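You operate a simulated robot arm through the tools that you are given. There is no shell and no other tool. Be economical: measure what you need, move in short steps, check, and stop when the job is done.

You are at the controls of a simulated robot arm. One attempt, no reset.

## Task
Put things in order on the top of the dryer. At the end: the brown stiff brush stands where the teal cover clip stood; the pink cup stands where the brown stiff brush stood; the teal cover clip from the top of the dryer stands where the white label clip stood; the white label clip from the top of the dryer is on the soap dish; whatever was shut is shut again. Leave all else as you found it, and nothing knocked over.
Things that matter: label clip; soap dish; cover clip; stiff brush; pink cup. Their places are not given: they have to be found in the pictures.

It is judged by the outcome, as a careful person would: the job done as asked, and still so three seconds after it is handed in. It fails if anything else is knocked over, pushed out of place, dropped, spilled or broken. A push-on lid holds only when it is set on centred and level and pressed home; a screw cap is set on level and turned clockwise until tight.

## Robot
A 7-joint arm with a two-finger parallel gripper, fixed in place. Base frame: the origin is at the foot of the arm, x ahead of it, y to its left, z up; the work surface is at about z = 0. Units: m, rad, N and s.
With the tool pointing down near the work surface it reaches from about 0.24 to 0.62 m from the base axis. Its first joint turns from -1.152 to 1.152 rad. Payload 2.6 kg.
The tool frame sits at the grasp point between the pads (the TCP): z along the fingers, y along the line on which they close. The tips reach 0.03 m beyond it. Largest opening 0.094 m; finger width 0.028, thickness 0.01; the body of the gripper, 0.05 by 0.096 m, starts 0.055 m behind the TCP.
Orientation is that of the tool frame in the base frame, as a unit quaternion [w, x, y, z]. With the fingers straight down and closing along the base's y, the tool's x points along the base's -x, its y along +y and its z along -z.

## Interface
- The arm moves only by the tool play_rows. Its argument "motion" is a list of rows, each an object (a shift or turn left out is 0, a gripper value left out holds the last) with "delta_pos": the shift along the tool's x, y, z in mm, a list of three; "delta_rot": the turn, a rotation vector about the tool's x, y, z in rad, a list of three; "jaw": the opening, from 0 (shut) to 1 (fully open). In form: [{"delta_pos": [dx, dy, dz], "delta_rot": [wx, wy, wz], "jaw": jaw}, ...]. A call has 1 to 12 rows; each row is the pose to reach, as a shift and turn from the pose commanded when the call began, along the tool's axes at that moment. Each row takes 0.2 s and may step no farther than 0.05 m and 0.15 rad from the row before; otherwise, or with a gripper value out of range, the whole call is refused. A pose out of reach is approached as far as the arm can. The call stops where the force on the tool passes 40 N (or 10 N more than at its start, if that is more) or the arm is blocked; 0.2 s more then pass. The fingers move at their own pace (about 0.072 m/s each) and stop on an object; they squeeze with about 28 N. The grip force told is the motor's: it shows also when the fingers shut on nothing. Time passes only in rows, and 0.2 s behind the last, so rows that repeat a pose let the fingers close. It gives the time, the measured TCP pose, the force on the tool (base axes), the opening and the grip force at its end, in the units of the frame above (readings bear some noise), and new pictures: "show" is both (left out), scene, wrist or none.
- Cameras (640 x 400 px; columns grow to the right, rows downward): "scene" is fixed at [0.0377, 0.4413, 0.5526]; the picture's right is [-0.71, -0.70, 0.00], its down [-0.47, 0.48, -0.74] and it looks along [0.52, -0.53, -0.68] (base axes); focal length 304 px, centre (320, 200). "wrist" rides on the gripper at [-0.037, 0, -0.058] in the tool frame; the picture's right is [0.00, -1.00, 0.00], its down [0.97, 0.00, -0.24] and it looks along [0.24, 0.00, 0.97] (tool axes); focal length 218 px, centre (320, 200).
- measure_at(camera, pixels): for up to 12 pixels [column, row] of the newest picture of that camera ("zoom" is the newest enlarged one), the place [x, y, z] in the base frame of the surface seen there, good to about 0.002 m. No time passes.
- enlarge(camera, box): a new picture of the part [left, top, right, bottom] of that camera's present view, enlarged. No time passes.
- finish_job(): hands the job in; it is judged then, once.

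Go step by step. Measure first, check grasps and placings, and put right what went wrong. The budget is 80 turns and 120 pictures, counting those below and the enlarged ones. Unless the task says otherwise, let go and move clear before handing in, and close with one line.

The tools are called after "Emit:" as name(argument=value, ...) on one line, values as JSON. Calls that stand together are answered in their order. play_rows: Moves the arm, as the interface text tells. Its arguments: {"type":"object","properties":{"motion":{"type":"array"},"show":{"type":"string","enum":["both","scene","wrist","none"]}},"required":["motion"]} The other tools are called the same way: measure_at (camera, pixels) gives the place of the surface under pixels of a picture; enlarge (camera, box) takes an enlarged picture of a part of a camera's view; finish_job () hands the job in.

At the start:

```text
time: 0.0
tool_pos: [0.3444, 0.1002, 0.3048]
tcp_rot: [-0.001, 0.0, 1.0, 0.0]
force: [0.0, 0.1, 0.5]
finger_gap: 0.0942
grip_force: 0.1
```

scene: 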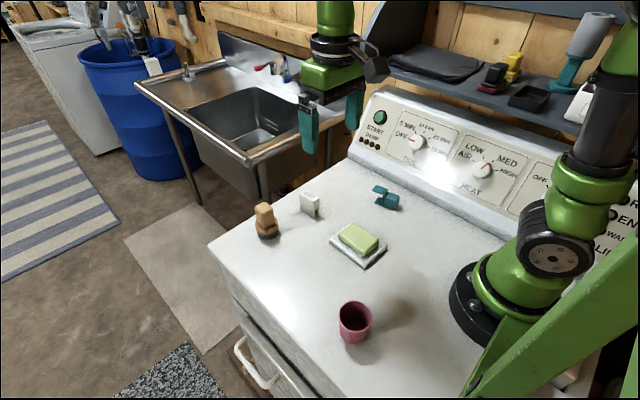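
wrist: 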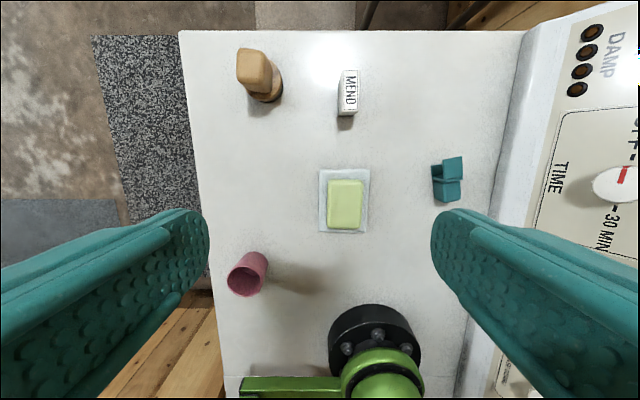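

The pictures show the brush (265,220), label clip (310,205), cover clip (385,198), soap dish (358,243) with a green thing on it, and cup (355,322). I'll enlarge and measure them.

Emit:
enlarge(camera="scene", box=[230, 160, 430, 285])

Emit:
enlarge(camera="wrist", box=[200, 30, 500, 310])

Emit:
measure_at(camera="wrist", pixels=[[253, 66], [270, 97], [347, 90], [348, 74], [448, 167], [448, 190], [345, 203], [323, 174], [365, 230], [247, 273], [262, 258], [400, 130]])

Emit:
measure_at(camera="scene", pixels=[[264, 210], [265, 235], [308, 197], [310, 210], [380, 190], [390, 203], [358, 236], [335, 240], [380, 255], [355, 308], [355, 340], [340, 320]])

```text
3.20 times, centred on (330, 222) of scene
```

zoom: 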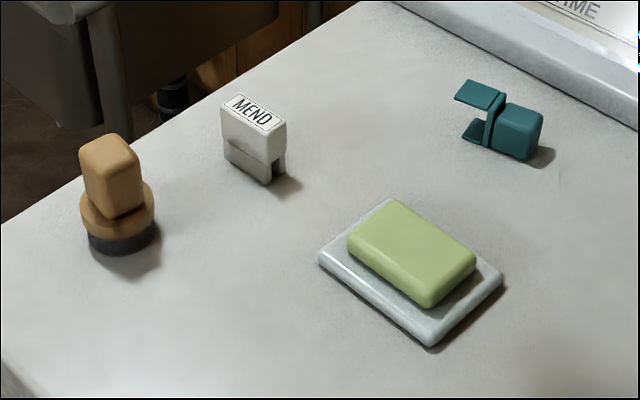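

```text
1.43 times, centred on (350, 170) of wrist
```

zoom: 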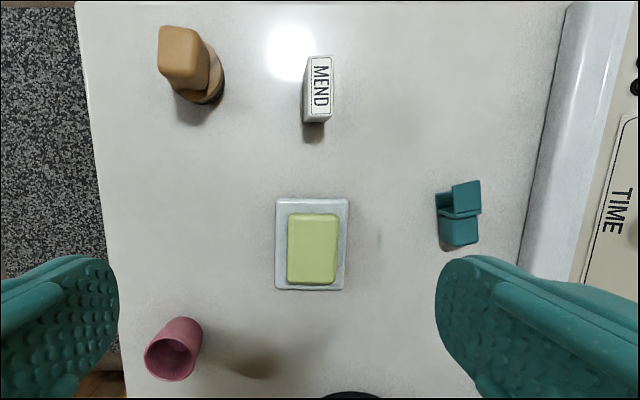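

```text
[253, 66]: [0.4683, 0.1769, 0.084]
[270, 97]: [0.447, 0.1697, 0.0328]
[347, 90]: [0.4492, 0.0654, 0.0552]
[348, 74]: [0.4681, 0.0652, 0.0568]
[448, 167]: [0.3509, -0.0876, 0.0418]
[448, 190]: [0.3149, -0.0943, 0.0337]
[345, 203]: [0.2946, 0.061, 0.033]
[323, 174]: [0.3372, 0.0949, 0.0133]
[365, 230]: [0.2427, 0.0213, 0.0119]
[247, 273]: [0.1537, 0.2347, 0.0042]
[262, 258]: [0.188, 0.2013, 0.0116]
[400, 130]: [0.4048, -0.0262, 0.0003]
```

```text
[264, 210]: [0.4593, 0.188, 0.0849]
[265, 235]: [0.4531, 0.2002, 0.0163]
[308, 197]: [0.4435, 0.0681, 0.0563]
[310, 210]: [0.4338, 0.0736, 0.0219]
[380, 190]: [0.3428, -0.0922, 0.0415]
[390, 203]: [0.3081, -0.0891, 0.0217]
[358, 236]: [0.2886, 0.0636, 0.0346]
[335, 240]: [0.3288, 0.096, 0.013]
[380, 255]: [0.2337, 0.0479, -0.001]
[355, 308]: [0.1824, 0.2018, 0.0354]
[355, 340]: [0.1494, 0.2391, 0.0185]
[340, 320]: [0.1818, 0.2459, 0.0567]
```

The soap lies on the dish and leaves thin margins, so the label clip will have to stand on the soap's flat top. I'll measure edges in more detail in the wrist zoom.

Emit:
measure_at(camera="zoom", pixels=[[309, 60], [329, 60], [329, 103], [309, 103], [306, 119], [440, 198], [455, 187], [478, 182], [479, 208], [443, 216], [475, 218], [459, 242]])

Emit:
measure_at(camera="zoom", pixels=[[165, 32], [203, 36], [205, 80], [165, 75], [222, 85], [290, 216], [334, 216], [334, 280], [290, 280], [280, 285], [343, 285], [278, 202]])

```text
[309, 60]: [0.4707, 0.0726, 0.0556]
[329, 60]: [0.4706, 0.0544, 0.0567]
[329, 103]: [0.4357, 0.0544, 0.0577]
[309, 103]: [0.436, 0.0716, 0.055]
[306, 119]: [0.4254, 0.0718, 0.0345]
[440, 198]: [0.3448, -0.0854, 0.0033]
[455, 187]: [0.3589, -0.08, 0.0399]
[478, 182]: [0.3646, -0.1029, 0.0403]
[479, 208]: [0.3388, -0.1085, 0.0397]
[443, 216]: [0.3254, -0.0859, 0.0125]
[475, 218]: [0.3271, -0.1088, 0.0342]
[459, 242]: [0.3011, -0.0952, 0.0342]
```

```text
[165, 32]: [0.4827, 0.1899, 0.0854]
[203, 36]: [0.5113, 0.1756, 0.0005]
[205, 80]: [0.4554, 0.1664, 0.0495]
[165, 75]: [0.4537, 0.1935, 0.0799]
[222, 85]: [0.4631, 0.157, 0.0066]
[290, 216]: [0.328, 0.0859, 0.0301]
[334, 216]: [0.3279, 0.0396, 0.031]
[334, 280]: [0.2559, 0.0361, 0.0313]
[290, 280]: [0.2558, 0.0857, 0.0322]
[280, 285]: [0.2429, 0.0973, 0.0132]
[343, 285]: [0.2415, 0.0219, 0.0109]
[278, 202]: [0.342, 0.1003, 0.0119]
```

The label clip measures about 40×22×56 mm with its centre near (0.453, 0.063). I'm moving above it.

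Emit:
play_rows(motion=[{"delta_pos": [-36, -12, 30], "jaw": 0.65}, {"delta_pos": [-72, -24, 60]}, {"delta_pos": [-109, -37, 95]}, {"delta_pos": [-109, -37, 140]}, {"delta_pos": [-109, -37, 165]}, {"delta_pos": [-109, -37, 165]}])

```text
refused: row 3 steps farther than a row can; nothing moved
```

Emit:
play_rows(motion=[{"delta_pos": [-32, -10, 28], "jaw": 0.65}, {"delta_pos": [-64, -20, 56]}, {"delta_pos": [-90, -30, 85]}, {"delta_pos": [-109, -37, 120]}, {"delta_pos": [-109, -37, 165]}, {"delta_pos": [-109, -37, 165]}])

```text
time: 1.4
tool_pos: [0.4551, 0.0628, 0.1369]
tcp_rot: [0.0, 0.0, 1.0, -0.001]
force: [0.2, -0.2, -0.1]
finger_gap: 0.0611
grip_force: 0.0
```

scene: 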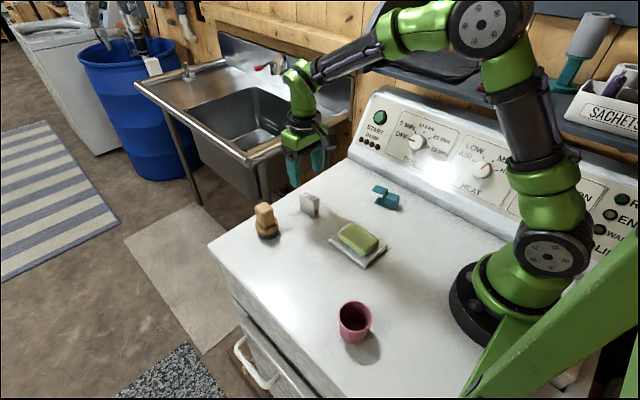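
wrist: 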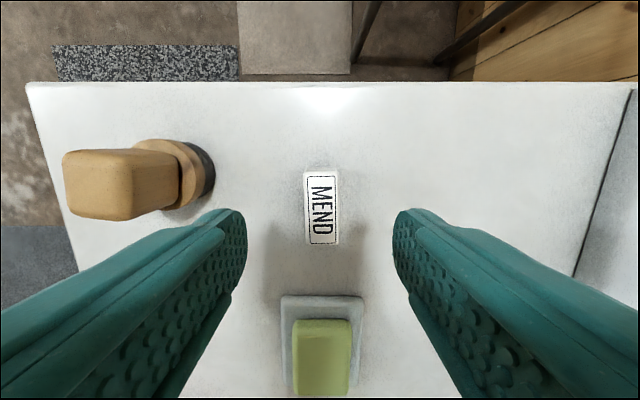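

The clip sits between the fingers at (321,207), turned by a few degrees. I'll measure its corners, and the brush while it is in view.

Emit:
measure_at(camera="wrist", pixels=[[306, 174], [335, 174], [337, 240], [310, 241], [68, 157], [125, 155], [128, 215], [72, 212], [180, 150], [209, 165], [212, 190], [160, 195]])

```text
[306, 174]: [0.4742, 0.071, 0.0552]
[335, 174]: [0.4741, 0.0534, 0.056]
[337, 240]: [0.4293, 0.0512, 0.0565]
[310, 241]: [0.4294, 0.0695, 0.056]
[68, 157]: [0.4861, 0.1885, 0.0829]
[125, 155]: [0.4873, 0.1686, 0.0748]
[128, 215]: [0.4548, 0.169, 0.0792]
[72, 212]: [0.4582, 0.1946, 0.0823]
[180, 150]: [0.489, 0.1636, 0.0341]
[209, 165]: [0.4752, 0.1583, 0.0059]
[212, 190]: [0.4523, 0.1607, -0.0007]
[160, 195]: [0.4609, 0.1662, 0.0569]
```

The label clip's centre is (0.452, 0.0615), with its axis about 2.5° counterclockwise. I'll descend and grip.

Emit:
play_rows(motion=[{"delta_pos": [2, -1, 40], "delta_rot": [0, 0, -0.04]}, {"delta_pos": [2, -1, 75], "delta_rot": [0, 0, -0.04]}, {"delta_pos": [2, -1, 101], "delta_rot": [0, 0, -0.04]}, {"delta_pos": [2, -1, 101], "delta_rot": [0, 0, -0.04]}, {"delta_pos": [2, -1, 101], "delta_rot": [0, 0, -0.04], "jaw": 0}, {"delta_pos": [2, -1, 101], "delta_rot": [0, 0, -0.04]}, {"delta_pos": [2, -1, 101], "delta_rot": [0, 0, -0.04]}, {"delta_pos": [2, -1, 101], "delta_rot": [0, 0, -0.04]}])

```text
time: 3.2
tool_pos: [0.4512, 0.0623, 0.0388]
tcp_rot: [0.0, -0.02, 1.0, 0.001]
force: [0.9, 0.7, -0.2]
finger_gap: 0.0271
grip_force: 28.3
```

scene: 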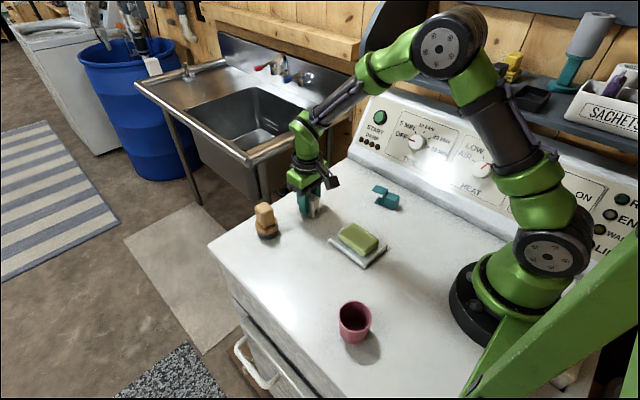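
wrist: 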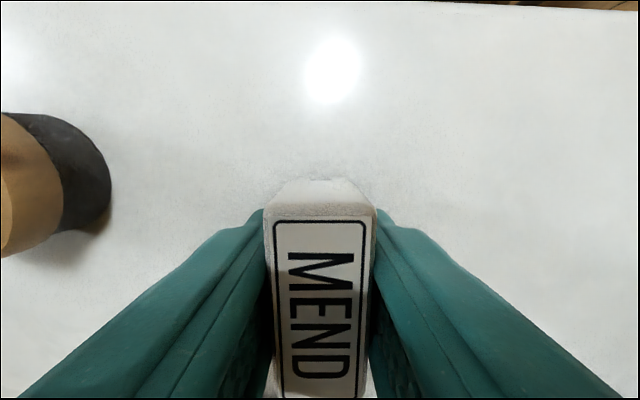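

It's gripped, gap 0.027. I'll lift it and carry it over the soap dish.

Emit:
play_rows(motion=[{"delta_pos": [0, 0, -35]}, {"delta_pos": [0, 0, -70]}, {"delta_pos": [40, 1, -72]}, {"delta_pos": [80, 3, -72], "delta_rot": [0, 0, 0.02]}, {"delta_pos": [120, 4, -72], "delta_rot": [0, 0, 0.04]}, {"delta_pos": [159, 5, -72], "delta_rot": [0, 0, 0.04]}, {"delta_pos": [159, 5, -72], "delta_rot": [0, 0, 0.04]}])

```text
time: 4.8
tool_pos: [0.2918, 0.0647, 0.1103]
tcp_rot: [0.001, 0.0, 1.0, 0.0]
force: [0.6, 1.1, 0.0]
finger_gap: 0.0271
grip_force: 27.9
```

scene: 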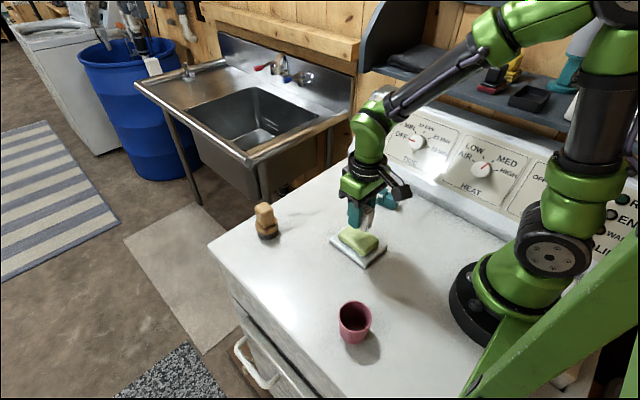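
wrist: 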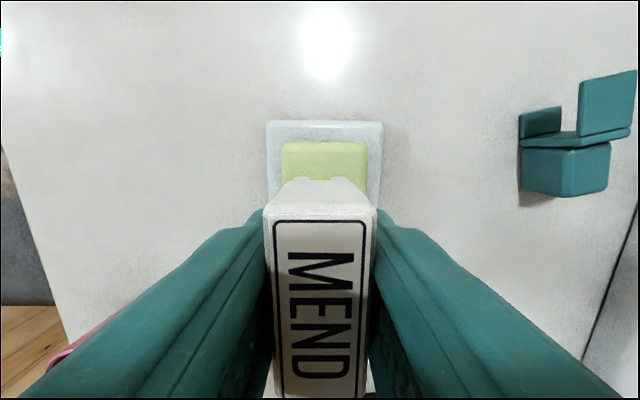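

Over the soap; I'm shifting y by −3 mm and lowering toward contact, with the clip bottom about 39 mm below the TCP.

Emit:
play_rows(motion=[{"delta_pos": [0, -3, 15]}, {"delta_pos": [0, -3, 28]}, {"delta_pos": [0, -3, 34]}, {"delta_pos": [0, -3, 36]}, {"delta_pos": [0, -3, 36]}])

Emit:
enlarge(camera="scene", box=[310, 170, 430, 280])

```text
time: 6.0
tool_pos: [0.2907, 0.0586, 0.0742]
tcp_rot: [0.0, 0.001, 1.0, 0.001]
force: [0.3, -0.8, 0.4]
finger_gap: 0.027
grip_force: 28.1
```

scene: 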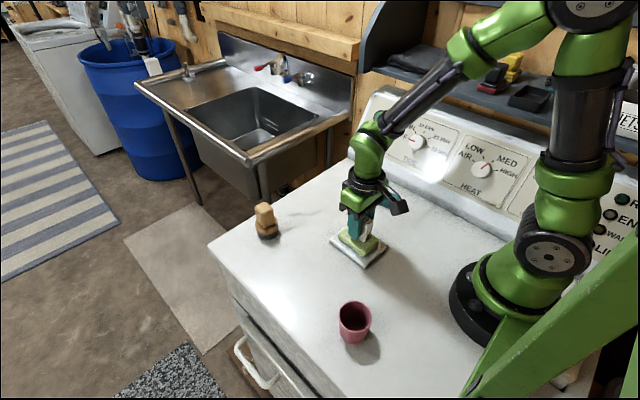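
wrist: 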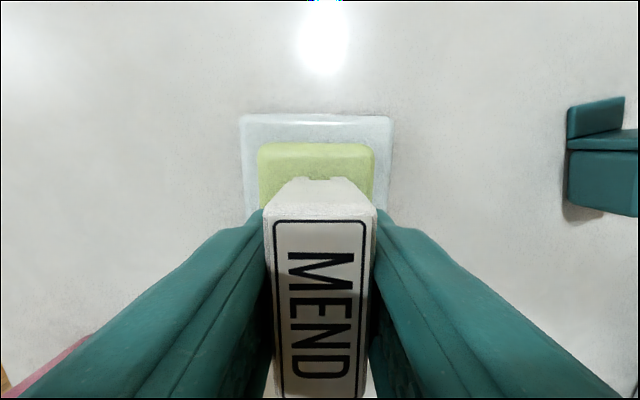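

```text
3.64 times, centred on (370, 225) of scene
```

zoom: 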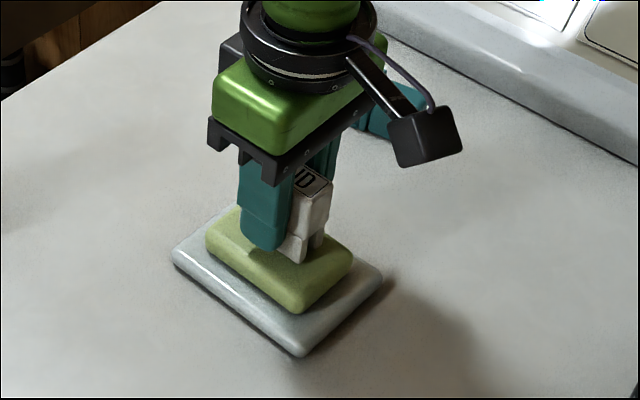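

No contact force yet, and the clip looks about a millimetre or two above the soap. I'll creep down until force shows.

Emit:
play_rows(motion=[{"delta_pos": [0, 2, 1]}, {"delta_pos": [0, 2, 2]}, {"delta_pos": [0, 2, 2]}], show="none")

```text
time: 6.8
tool_pos: [0.2912, 0.0605, 0.0727]
tcp_rot: [0.0, 0.001, 1.0, -0.001]
force: [0.0, -1.0, -1.0]
finger_gap: 0.0274
grip_force: 28.0
```

Emit:
play_rows(motion=[{"delta_pos": [0, 0, 1]}, {"delta_pos": [0, 0, 2]}, {"delta_pos": [0, 0, 2]}], show="none")

Emit:
enlarge(camera="scene", box=[330, 190, 400, 260])

```text
time: 7.6
tool_pos: [0.2919, 0.0616, 0.071]
tcp_rot: [0.003, 0.0, 1.0, 0.0]
force: [-3.3, -2.5, 20.8]
finger_gap: 0.0273
grip_force: 28.3
```

```text
5.71 times, centred on (365, 225) of scene
```

zoom: 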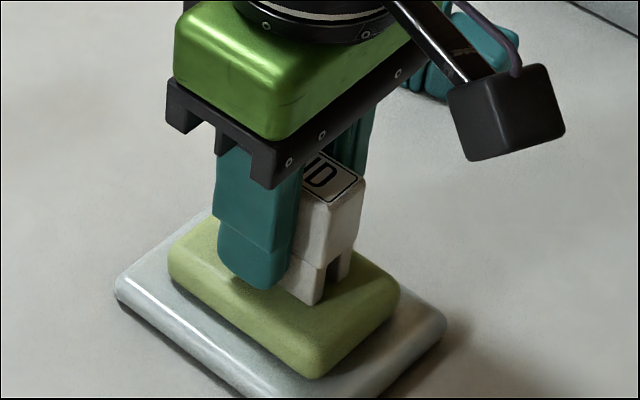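

Contact (20 N up). I'm backing off 1 mm, opening, and rising clear.

Emit:
play_rows(motion=[{"delta_pos": [0, 0, -1]}, {"delta_pos": [0, 0, -1], "jaw": 0.5}, {"delta_pos": [0, 0, -1]}, {"delta_pos": [0, 0, -1]}, {"delta_pos": [0, 0, -30]}, {"delta_pos": [0, 0, -70]}, {"delta_pos": [0, 0, -110]}, {"delta_pos": [0, 0, -110]}])

Emit:
enlarge(camera="scene", box=[320, 170, 420, 270])

```text
time: 9.4
tool_pos: [0.2911, 0.0617, 0.1819]
tcp_rot: [0.001, -0.001, 1.0, 0.0]
force: [0.8, 1.0, 0.8]
finger_gap: 0.0471
grip_force: 0.0
```

scene: 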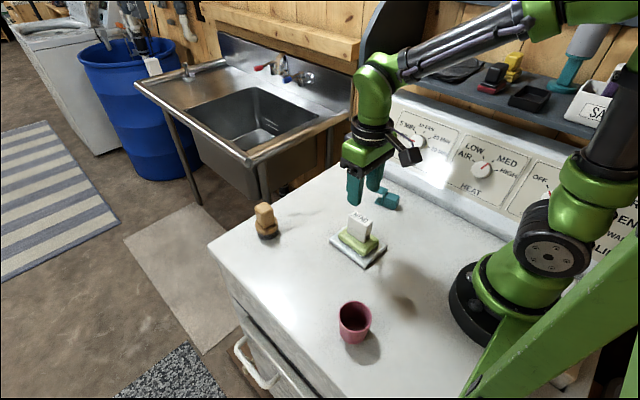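
wrist: 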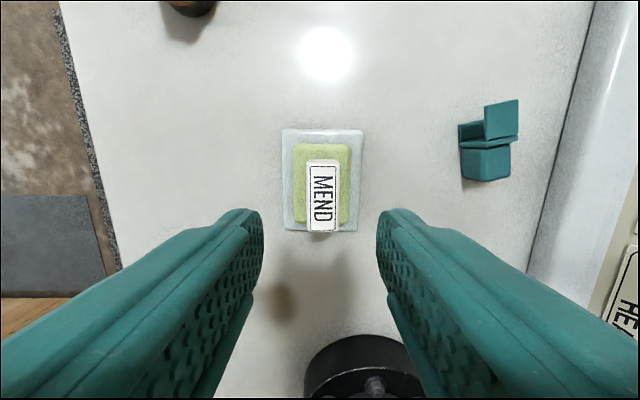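

```text
4.00 times, centred on (370, 220) of scene
```

zoom: 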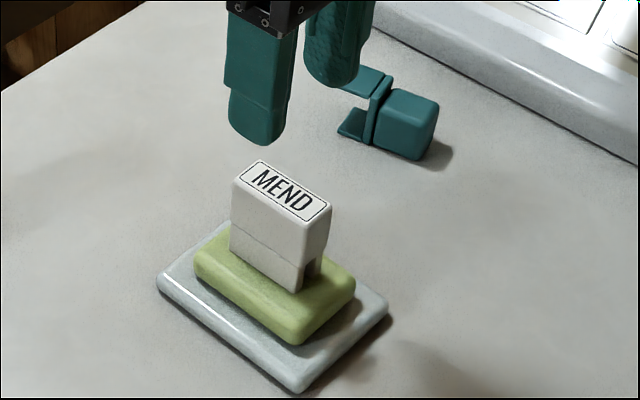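

The label clip stands upright on the soap in the dish. Next I'm moving over the cover clip near (0.33, −0.095).

Emit:
play_rows(motion=[{"delta_pos": [-10, -45, 0]}, {"delta_pos": [-20, -90, 0]}, {"delta_pos": [-28, -130, 0]}, {"delta_pos": [-32, -157, 20]}, {"delta_pos": [-32, -157, 40]}, {"delta_pos": [-32, -157, 40]}])

Emit:
enlarge(camera="wrist", box=[220, 120, 420, 300])

```text
time: 10.8
tool_pos: [0.326, -0.0987, 0.1387]
tcp_rot: [0.0, -0.001, 1.0, 0.0]
force: [-0.2, 0.2, 0.0]
finger_gap: 0.0468
grip_force: 0.1
```

scene: 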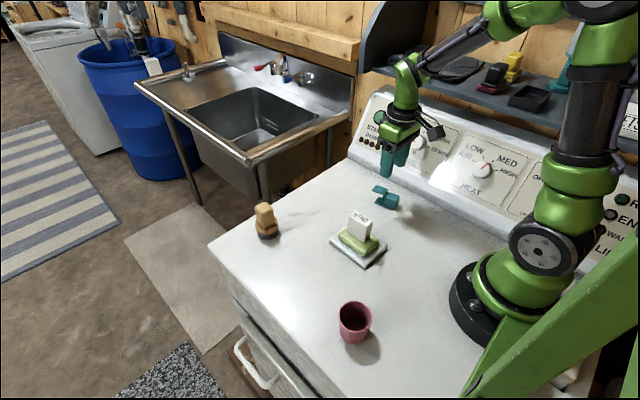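
wrist: 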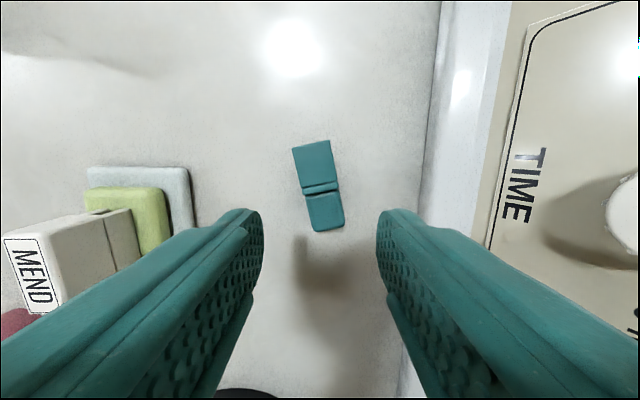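

```text
2.22 times, centred on (320, 210) of wrist
```

zoom: 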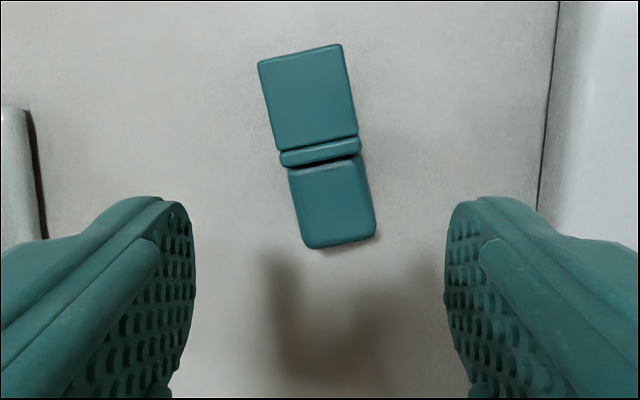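

Emit:
measure_at(camera="zoom", pixels=[[262, 66], [338, 48], [352, 132], [282, 148], [285, 160], [355, 143], [294, 174], [358, 160], [310, 242], [372, 232], [545, 150], [330, 200]])

```text
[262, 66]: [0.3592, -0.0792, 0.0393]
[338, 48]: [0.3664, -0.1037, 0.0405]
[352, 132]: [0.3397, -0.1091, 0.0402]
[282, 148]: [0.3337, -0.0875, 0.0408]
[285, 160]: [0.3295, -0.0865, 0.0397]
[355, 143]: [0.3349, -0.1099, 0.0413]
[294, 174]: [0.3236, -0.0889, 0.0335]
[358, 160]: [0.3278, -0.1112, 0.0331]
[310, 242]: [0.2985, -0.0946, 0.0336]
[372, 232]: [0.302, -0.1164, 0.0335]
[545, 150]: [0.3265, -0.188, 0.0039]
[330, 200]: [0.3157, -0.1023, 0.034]
```

The cover clip is about 67×23 mm, centred at (0.3315, −0.0985), turned +0.22 rad, with its block 34 mm high. I'll turn, descend and grip at the block and wall.

Emit:
play_rows(motion=[{"delta_pos": [2, -2, 20], "delta_rot": [0, 0, -0.12]}, {"delta_pos": [2, -2, 50], "delta_rot": [0, 0, -0.22]}, {"delta_pos": [2, -2, 85], "delta_rot": [0, 0, -0.22]}, {"delta_pos": [2, -2, 103], "delta_rot": [0, 0, -0.22]}, {"delta_pos": [2, -2, 103], "delta_rot": [0, 0, -0.22]}, {"delta_pos": [2, -2, 103], "delta_rot": [0, 0, -0.22], "jaw": 0}, {"delta_pos": [2, -2, 103], "delta_rot": [0, 0, -0.22]}, {"delta_pos": [2, -2, 103], "delta_rot": [0, 0, -0.22]}, {"delta_pos": [2, -2, 103], "delta_rot": [0, 0, -0.22]}])

```text
time: 12.8
tool_pos: [0.3234, -0.1005, 0.0383]
tcp_rot: [0.0, -0.11, 0.994, -0.001]
force: [-0.1, 0.0, -0.8]
finger_gap: 0.0314
grip_force: 28.1
```

scene: 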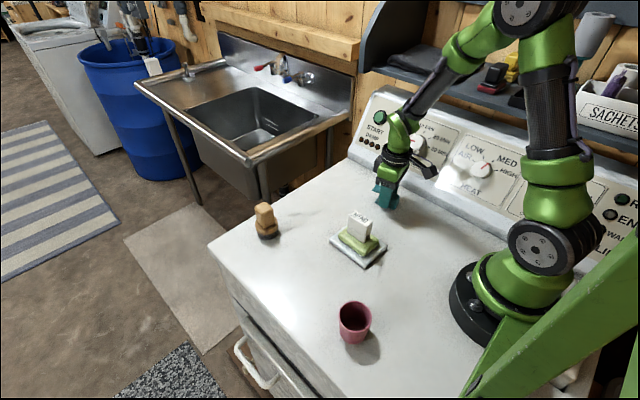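
wrist: 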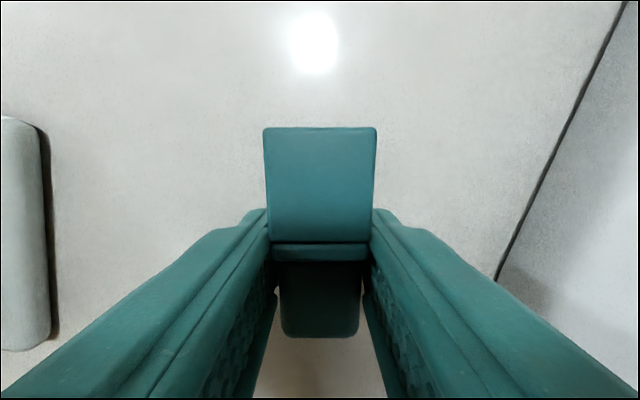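

The cover clip is gripped. I'll lift it and carry it to the label clip's old place (0.452, 0.0615).

Emit:
play_rows(motion=[{"delta_pos": [0, 0, -30]}, {"delta_pos": [0, 0, -70]}, {"delta_pos": [0, 0, -95]}, {"delta_pos": [-30, 26, -95]}, {"delta_pos": [-61, 52, -95]}, {"delta_pos": [-92, 78, -95]}, {"delta_pos": [-122, 104, -95]}, {"delta_pos": [-152, 130, -95]}, {"delta_pos": [-152, 130, -70]}, {"delta_pos": [-152, 130, -50]}, {"delta_pos": [-152, 130, -50]}])

```text
time: 15.2
tool_pos: [0.4424, 0.0584, 0.0859]
tcp_rot: [0.0, -0.11, 0.994, 0.0]
force: [0.2, 0.1, 0.4]
finger_gap: 0.0317
grip_force: 27.6
```

scene: 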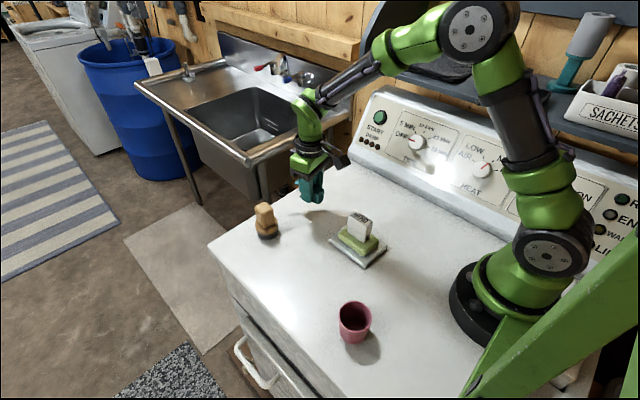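
wrist: 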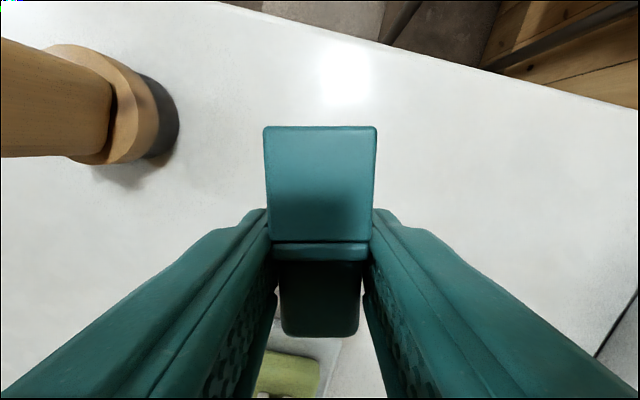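

On target; I'll lower to just above the height it was picked at, then creep down.

Emit:
play_rows(motion=[{"delta_pos": [-2, 1, 25]}, {"delta_pos": [-2, 1, 42]}, {"delta_pos": [-2, 1, 46]}, {"delta_pos": [-2, 1, 48]}, {"delta_pos": [-2, 1, 48]}], show="none")

Emit:
enlarge(camera="scene", box=[260, 150, 360, 250])

```text
time: 16.4
tool_pos: [0.444, 0.0607, 0.0376]
tcp_rot: [0.0, -0.11, 0.994, 0.001]
force: [0.5, -0.2, -0.4]
finger_gap: 0.0314
grip_force: 27.7
```

```text
4.00 times, centred on (310, 200) of scene
```

zoom: 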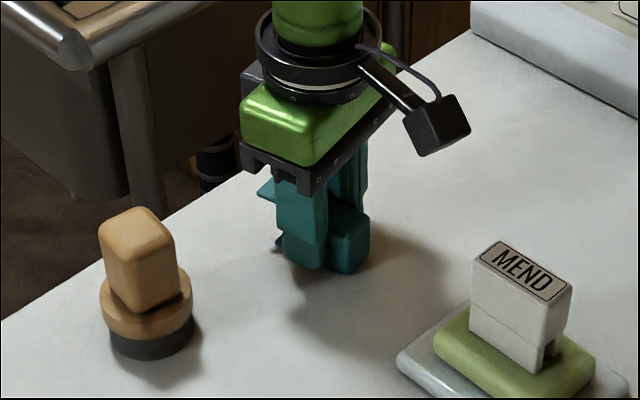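

Emit:
play_rows(motion=[{"delta_pos": [0, 0, 1]}, {"delta_pos": [0, 0, 2]}, {"delta_pos": [0, 0, 2]}], show="none")

```text
time: 17.2
tool_pos: [0.4442, 0.0628, 0.0373]
tcp_rot: [0.0, -0.111, 0.994, -0.001]
force: [0.2, -0.3, -0.4]
finger_gap: 0.0312
grip_force: 27.8
```

No contact yet; continuing down.

Emit:
play_rows(motion=[{"delta_pos": [0, -1, 1]}, {"delta_pos": [0, -1, 2]}, {"delta_pos": [0, -1, 2]}], show="none")

```text
time: 18.0
tool_pos: [0.4443, 0.0628, 0.0356]
tcp_rot: [0.002, -0.11, 0.994, 0.0]
force: [-4.4, -0.8, 22.3]
finger_gap: 0.0313
grip_force: 27.9
```

Contact at 22 N. I'm backing off 1 mm, releasing and rising.

Emit:
play_rows(motion=[{"delta_pos": [0, 0, -1]}, {"delta_pos": [0, 0, -1], "jaw": 0.55}, {"delta_pos": [0, 0, -1]}, {"delta_pos": [0, 0, -1]}, {"delta_pos": [0, 0, -30]}, {"delta_pos": [0, 0, -70]}, {"delta_pos": [0, 0, -115]}, {"delta_pos": [0, 0, -150]}, {"delta_pos": [0, 0, -150]}])

Emit:
enlarge(camera="scene", box=[240, 160, 340, 260])

Emit:
measure_at(camera="scene", pixels=[[264, 210], [265, 233]])

```text
time: 20.0
tool_pos: [0.4432, 0.0612, 0.1842]
tcp_rot: [0.001, -0.111, 0.994, 0.0]
force: [-0.4, 0.5, -0.1]
finger_gap: 0.0515
grip_force: 0.0
```

scene: 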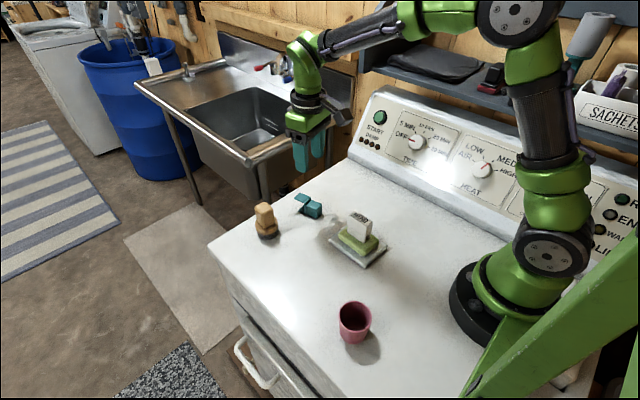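
wrist: 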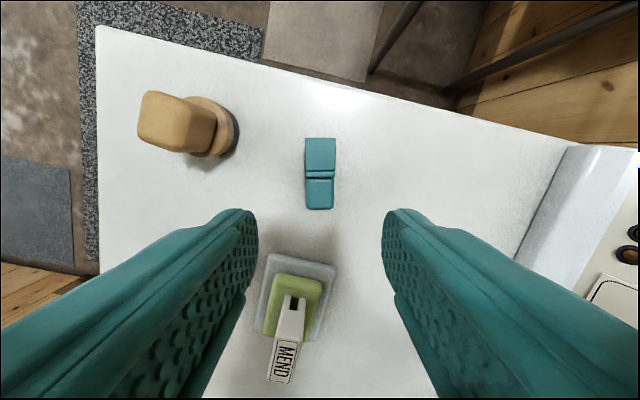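

```text
4.00 times, centred on (290, 210) of scene
```

zoom: 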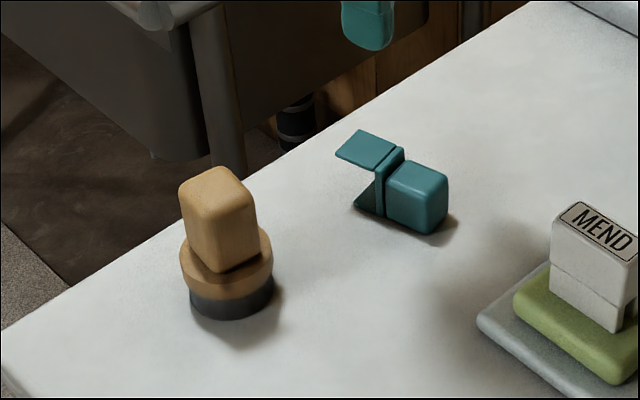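

```text
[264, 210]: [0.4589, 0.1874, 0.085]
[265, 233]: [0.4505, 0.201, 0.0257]
```

The cover clip is standing in place. Now I'm moving above the brush at about (0.471, 0.181), with yaw back to square.

Emit:
play_rows(motion=[{"delta_pos": [-18, 37, 0], "delta_rot": [0, 0, 0.1], "jaw": 0.7}, {"delta_pos": [-36, 74, 0], "delta_rot": [0, 0, 0.22]}, {"delta_pos": [-53, 111, 0], "delta_rot": [0, 0, 0.22]}, {"delta_pos": [-53, 111, 0], "delta_rot": [0, 0, 0.22]}])

Emit:
enlarge(camera="wrist", box=[220, 100, 420, 280])

```text
time: 21.0
tool_pos: [0.4714, 0.1834, 0.1859]
tcp_rot: [0.0, 0.0, 1.0, 0.001]
force: [1.2, 0.2, -0.6]
finger_gap: 0.0659
grip_force: 0.0
```

scene: 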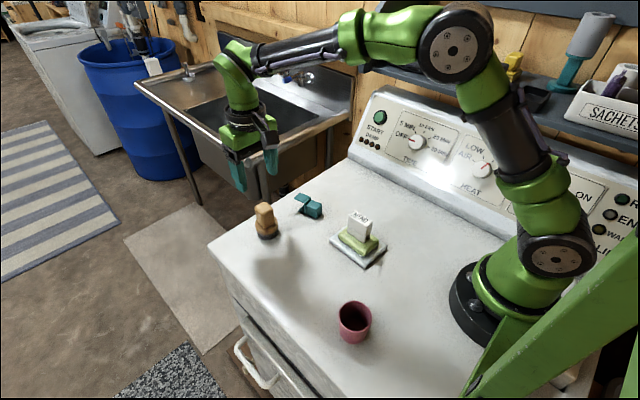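
wrist: 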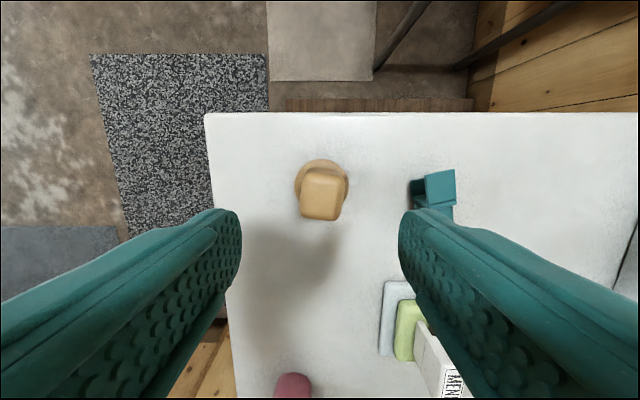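

```text
2.22 times, centred on (320, 190) of wrist
```

zoom: 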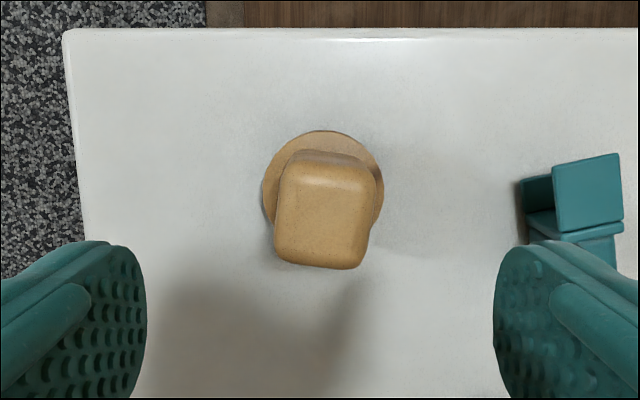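

Emit:
measure_at(camera="zoom", pixels=[[288, 168], [373, 185], [358, 262], [279, 252], [322, 133], [266, 185], [381, 200], [318, 215], [272, 225]])

```text
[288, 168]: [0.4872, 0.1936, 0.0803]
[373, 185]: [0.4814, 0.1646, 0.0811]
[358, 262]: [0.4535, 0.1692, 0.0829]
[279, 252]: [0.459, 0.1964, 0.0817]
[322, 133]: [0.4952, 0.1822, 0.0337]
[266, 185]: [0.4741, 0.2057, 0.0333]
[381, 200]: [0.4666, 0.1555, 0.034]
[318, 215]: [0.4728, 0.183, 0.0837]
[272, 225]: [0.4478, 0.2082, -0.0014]
```

The brush handle is centred at (0.470, 0.181), turned −0.17 rad, with its base's top at 0.034. I'll turn and grip the handle at z 0.07.

Emit:
play_rows(motion=[{"delta_pos": [1, -2, 30], "delta_rot": [0, 0, 0.1]}, {"delta_pos": [1, -2, 70], "delta_rot": [0, 0, 0.17]}, {"delta_pos": [1, -2, 100], "delta_rot": [0, 0, 0.17]}, {"delta_pos": [1, -2, 115], "delta_rot": [0, 0, 0.17]}, {"delta_pos": [1, -2, 115], "delta_rot": [0, 0, 0.17]}, {"delta_pos": [1, -2, 115], "delta_rot": [0, 0, 0.17], "jaw": 0}, {"delta_pos": [1, -2, 115], "delta_rot": [0, 0, 0.17]}, {"delta_pos": [1, -2, 115], "delta_rot": [0, 0, 0.17]}, {"delta_pos": [1, -2, 115], "delta_rot": [0, 0, 0.17]}])

```text
time: 23.0
tool_pos: [0.4713, 0.1802, 0.0705]
tcp_rot: [-0.001, 0.085, 0.996, 0.0]
force: [0.5, 0.3, -0.1]
finger_gap: 0.0377
grip_force: 28.3
```

scene: 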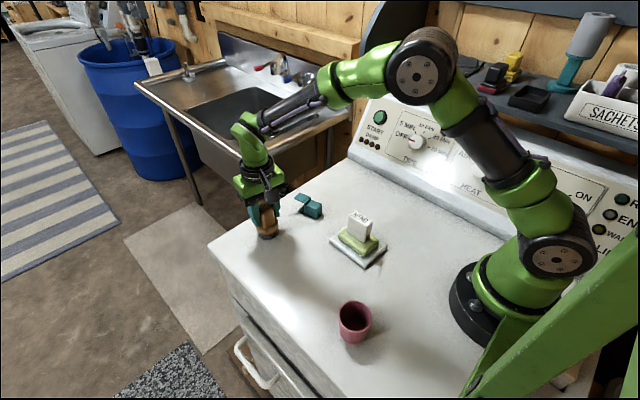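
wrist: 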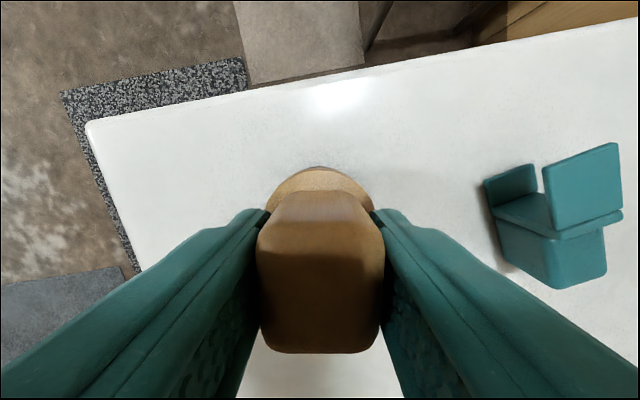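

Gripped at 0.0377. I'll lift high and carry it to the cover clip's old place (0.3315, −0.0985).

Emit:
play_rows(motion=[{"delta_pos": [0, 0, -45]}, {"delta_pos": [0, 0, -90]}, {"delta_pos": [0, 0, -130]}, {"delta_pos": [13, -43, -130]}, {"delta_pos": [26, -85, -130]}, {"delta_pos": [39, -128, -130]}, {"delta_pos": [51, -171, -130]}, {"delta_pos": [64, -213, -130]}, {"delta_pos": [77, -256, -130]}, {"delta_pos": [90, -298, -130]}, {"delta_pos": [90, -298, -100]}, {"delta_pos": [90, -298, -100]}])

```text
time: 25.6
tool_pos: [0.3311, -0.1011, 0.1726]
tcp_rot: [0.0, 0.085, 0.996, 0.0]
force: [-0.3, -0.5, -1.3]
finger_gap: 0.0378
grip_force: 28.0
```

scene: 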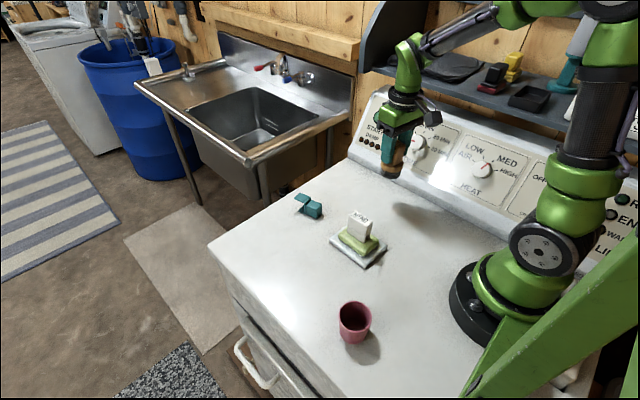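
wrist: 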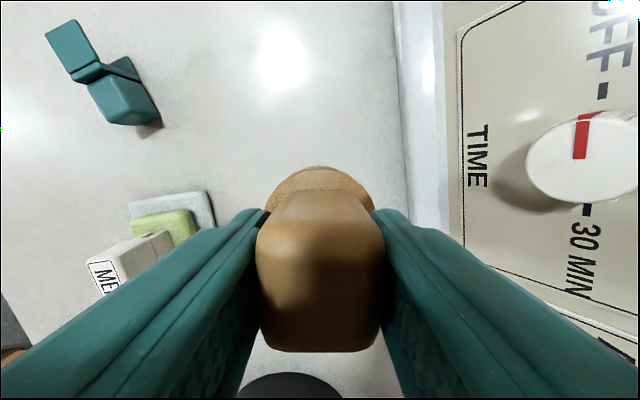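

Above the spot; lowering with a 2 mm y correction to just above the table.

Emit:
play_rows(motion=[{"delta_pos": [0, 2, 40]}, {"delta_pos": [0, 2, 75]}, {"delta_pos": [0, 2, 95]}, {"delta_pos": [0, 2, 101]}, {"delta_pos": [0, 2, 102]}, {"delta_pos": [0, 2, 102]}], show="none")

```text
time: 27.0
tool_pos: [0.3333, -0.0974, 0.0692]
tcp_rot: [0.002, 0.084, 0.996, -0.001]
force: [-3.3, -5.4, 22.5]
finger_gap: 0.038
grip_force: 28.0
```

Contact with 22 N. I'm backing off 1 mm, releasing and rising.

Emit:
play_rows(motion=[{"delta_pos": [0, 0, -1]}, {"delta_pos": [0, 0, -1], "jaw": 0.7}, {"delta_pos": [0, 0, -1]}, {"delta_pos": [0, 0, -1]}, {"delta_pos": [0, 0, -30]}, {"delta_pos": [0, 0, -70]}, {"delta_pos": [0, 0, -115]}, {"delta_pos": [0, 0, -140]}, {"delta_pos": [0, 0, -140]}])

Emit:
enlarge(camera="scene", box=[310, 280, 400, 370])

Emit:
measure_at(camera="zoom", pixels=[[220, 200], [325, 160], [425, 200], [325, 270], [325, 300], [325, 420], [240, 330], [400, 330], [320, 230]])

```text
time: 29.0
tool_pos: [0.3316, -0.0972, 0.2073]
tcp_rot: [0.0, 0.085, 0.996, 0.0]
force: [-0.1, -0.9, 0.1]
finger_gap: 0.0658
grip_force: 0.0
```

scene: 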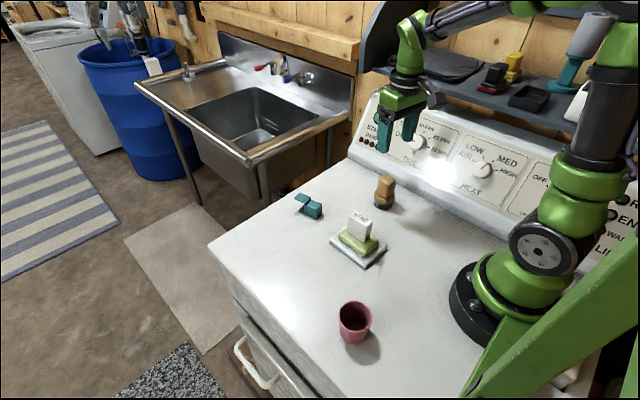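
wrist: 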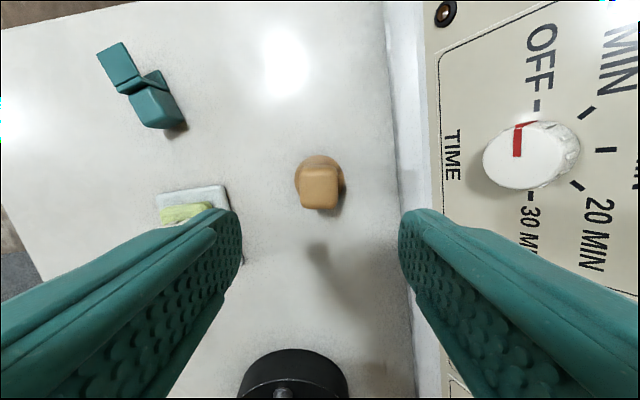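

```text
4.44 times, centred on (355, 325) of scene
```

zoom: 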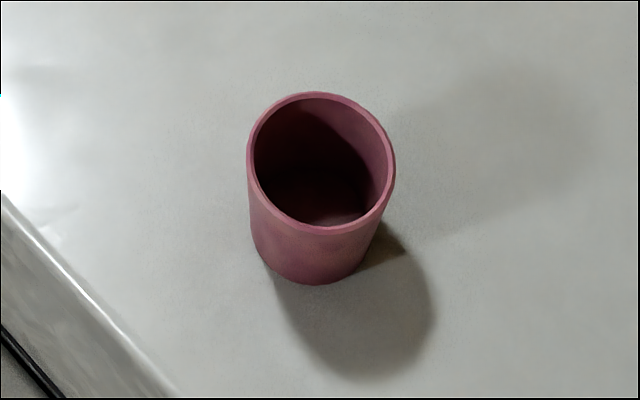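

```text
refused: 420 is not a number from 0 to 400
```

Emit:
measure_at(camera="zoom", pixels=[[251, 145], [270, 106], [310, 95], [350, 104], [385, 150], [392, 185], [365, 218], [315, 231], [268, 203], [310, 280], [300, 190]])

```text
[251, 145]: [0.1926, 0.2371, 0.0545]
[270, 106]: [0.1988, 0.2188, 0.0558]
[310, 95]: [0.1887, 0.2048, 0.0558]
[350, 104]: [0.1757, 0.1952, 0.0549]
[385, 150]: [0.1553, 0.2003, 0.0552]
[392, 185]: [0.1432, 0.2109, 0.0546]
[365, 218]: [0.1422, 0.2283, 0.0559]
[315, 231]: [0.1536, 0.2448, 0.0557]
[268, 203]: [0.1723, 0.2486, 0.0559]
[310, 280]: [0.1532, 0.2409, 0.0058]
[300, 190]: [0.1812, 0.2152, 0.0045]
```

The brush stands well. The cup's rim is a circle centred at (0.170, 0.222), 56 mm across and 56 mm high; I'm moving above it along an arc.

Emit:
play_rows(motion=[{"delta_pos": [7, 40, 0], "delta_rot": [0, 0, -0.06], "jaw": 1}, {"delta_pos": [14, 79, 0], "delta_rot": [0, 0, -0.12]}, {"delta_pos": [20, 118, 0], "delta_rot": [0, 0, -0.18]}, {"delta_pos": [27, 158, 0], "delta_rot": [0, 0, -0.24]}, {"delta_pos": [34, 197, 0], "delta_rot": [0, 0, -0.3]}, {"delta_pos": [70, 215, 0], "delta_rot": [0, 0, -0.36]}, {"delta_pos": [106, 233, 0], "delta_rot": [0, 0, -0.42]}, {"delta_pos": [142, 251, 10], "delta_rot": [0, 0, -0.48]}, {"delta_pos": [178, 269, 20], "delta_rot": [0, 0, -0.54]}, {"delta_pos": [213, 287, 30], "delta_rot": [0, 0, -0.57]}, {"delta_pos": [213, 287, 50], "delta_rot": [0, 0, -0.57]}, {"delta_pos": [213, 287, 50], "delta_rot": [0, 0, -0.57]}])

```text
time: 31.6
tool_pos: [0.1681, 0.2204, 0.1601]
tcp_rot: [0.0, -0.199, 0.98, -0.001]
force: [0.2, 0.4, 0.0]
finger_gap: 0.0938
grip_force: 0.1
```

scene: 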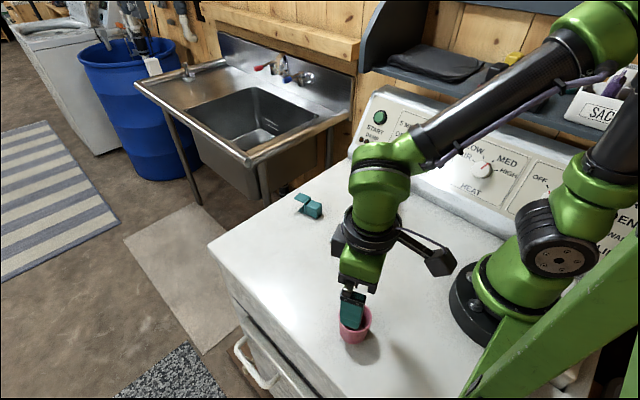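
wrist: 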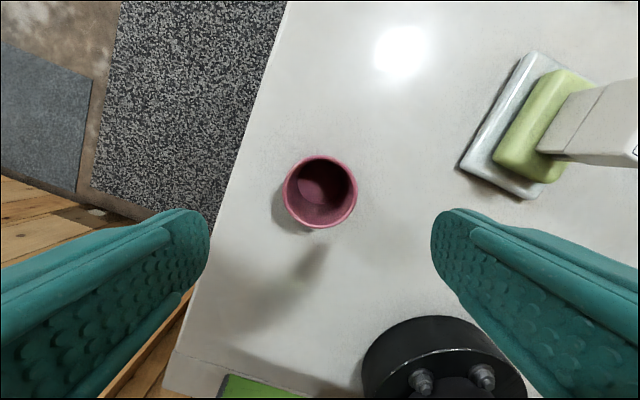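

The cup is centred between the fingers at (321,191). I'll verify its centre from the rim.

Emit:
measure_at(camera="wrist", pixels=[[286, 191], [355, 191], [320, 158], [320, 226], [297, 215], [344, 165]])

```text
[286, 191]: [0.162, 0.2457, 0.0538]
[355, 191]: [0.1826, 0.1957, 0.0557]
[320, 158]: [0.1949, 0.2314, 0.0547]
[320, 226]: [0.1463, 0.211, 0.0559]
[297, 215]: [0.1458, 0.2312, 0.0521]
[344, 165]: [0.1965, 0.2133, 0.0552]
```

Cup centre (0.1715, 0.221). I'll descend and close.

Emit:
play_rows(motion=[{"delta_pos": [-3, 0, 40]}, {"delta_pos": [-3, 0, 80]}, {"delta_pos": [-3, 0, 110]}, {"delta_pos": [-3, 0, 122]}, {"delta_pos": [-3, 0, 122]}, {"delta_pos": [-3, 0, 122], "jaw": 0.4}, {"delta_pos": [-3, 0, 122]}, {"delta_pos": [-3, 0, 122]}, {"delta_pos": [-3, 0, 122]}, {"delta_pos": [-3, 0, 122]}])

```text
time: 33.8
tool_pos: [0.1714, 0.2216, 0.0377]
tcp_rot: [0.0, -0.199, 0.98, 0.0]
force: [-0.4, 0.6, 0.0]
finger_gap: 0.055
grip_force: 27.8
```

scene: 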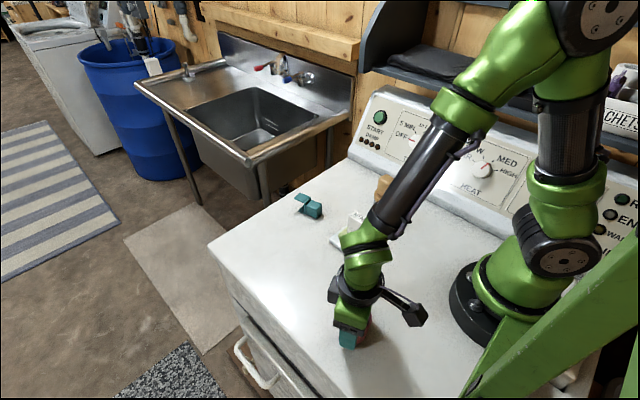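
wrist: 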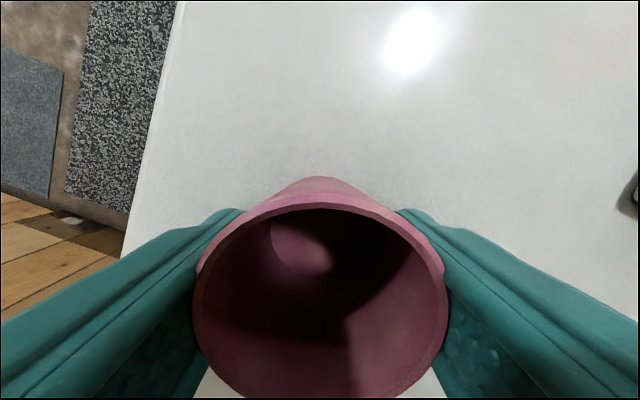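

Held at 0.055. I'll lift it and carry it to the brush's old place (0.470, 0.181).

Emit:
play_rows(motion=[{"delta_pos": [0, 0, -45]}, {"delta_pos": [0, 0, -90]}, {"delta_pos": [-37, -22, -90]}, {"delta_pos": [-74, -44, -90]}, {"delta_pos": [-111, -66, -90]}, {"delta_pos": [-148, -88, -90]}, {"delta_pos": [-185, -110, -90]}, {"delta_pos": [-222, -132, -90]}, {"delta_pos": [-259, -154, -90]}, {"delta_pos": [-259, -154, -60]}, {"delta_pos": [-259, -154, -40]}, {"delta_pos": [-259, -154, -40]}])

```text
time: 36.4
tool_pos: [0.4719, 0.1821, 0.0759]
tcp_rot: [-0.001, -0.199, 0.98, -0.001]
force: [-1.1, 0.0, 0.0]
finger_gap: 0.055
grip_force: 28.0
```

scene: 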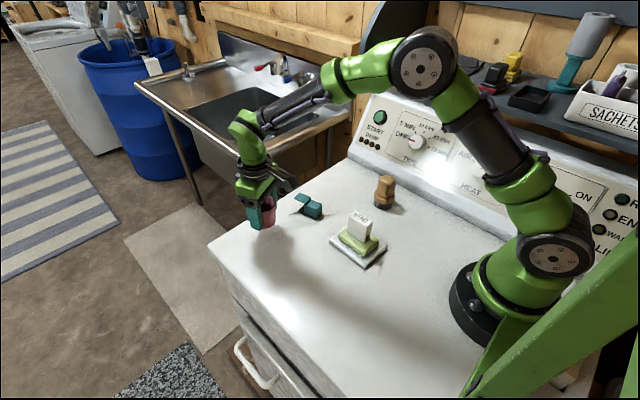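
wrist: 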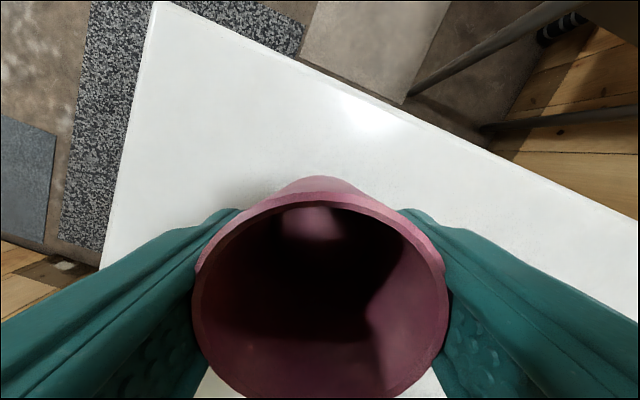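

On target; lowering to contact.

Emit:
play_rows(motion=[{"delta_pos": [1, 0, 20]}, {"delta_pos": [1, 0, 35]}, {"delta_pos": [1, 0, 38]}, {"delta_pos": [1, 0, 39]}, {"delta_pos": [1, 0, 40]}, {"delta_pos": [1, 0, 40]}], show="none")

```text
time: 37.8
tool_pos: [0.4716, 0.1826, 0.0381]
tcp_rot: [0.001, -0.198, 0.98, 0.001]
force: [-4.1, -1.6, 15.9]
finger_gap: 0.0549
grip_force: 27.7
```

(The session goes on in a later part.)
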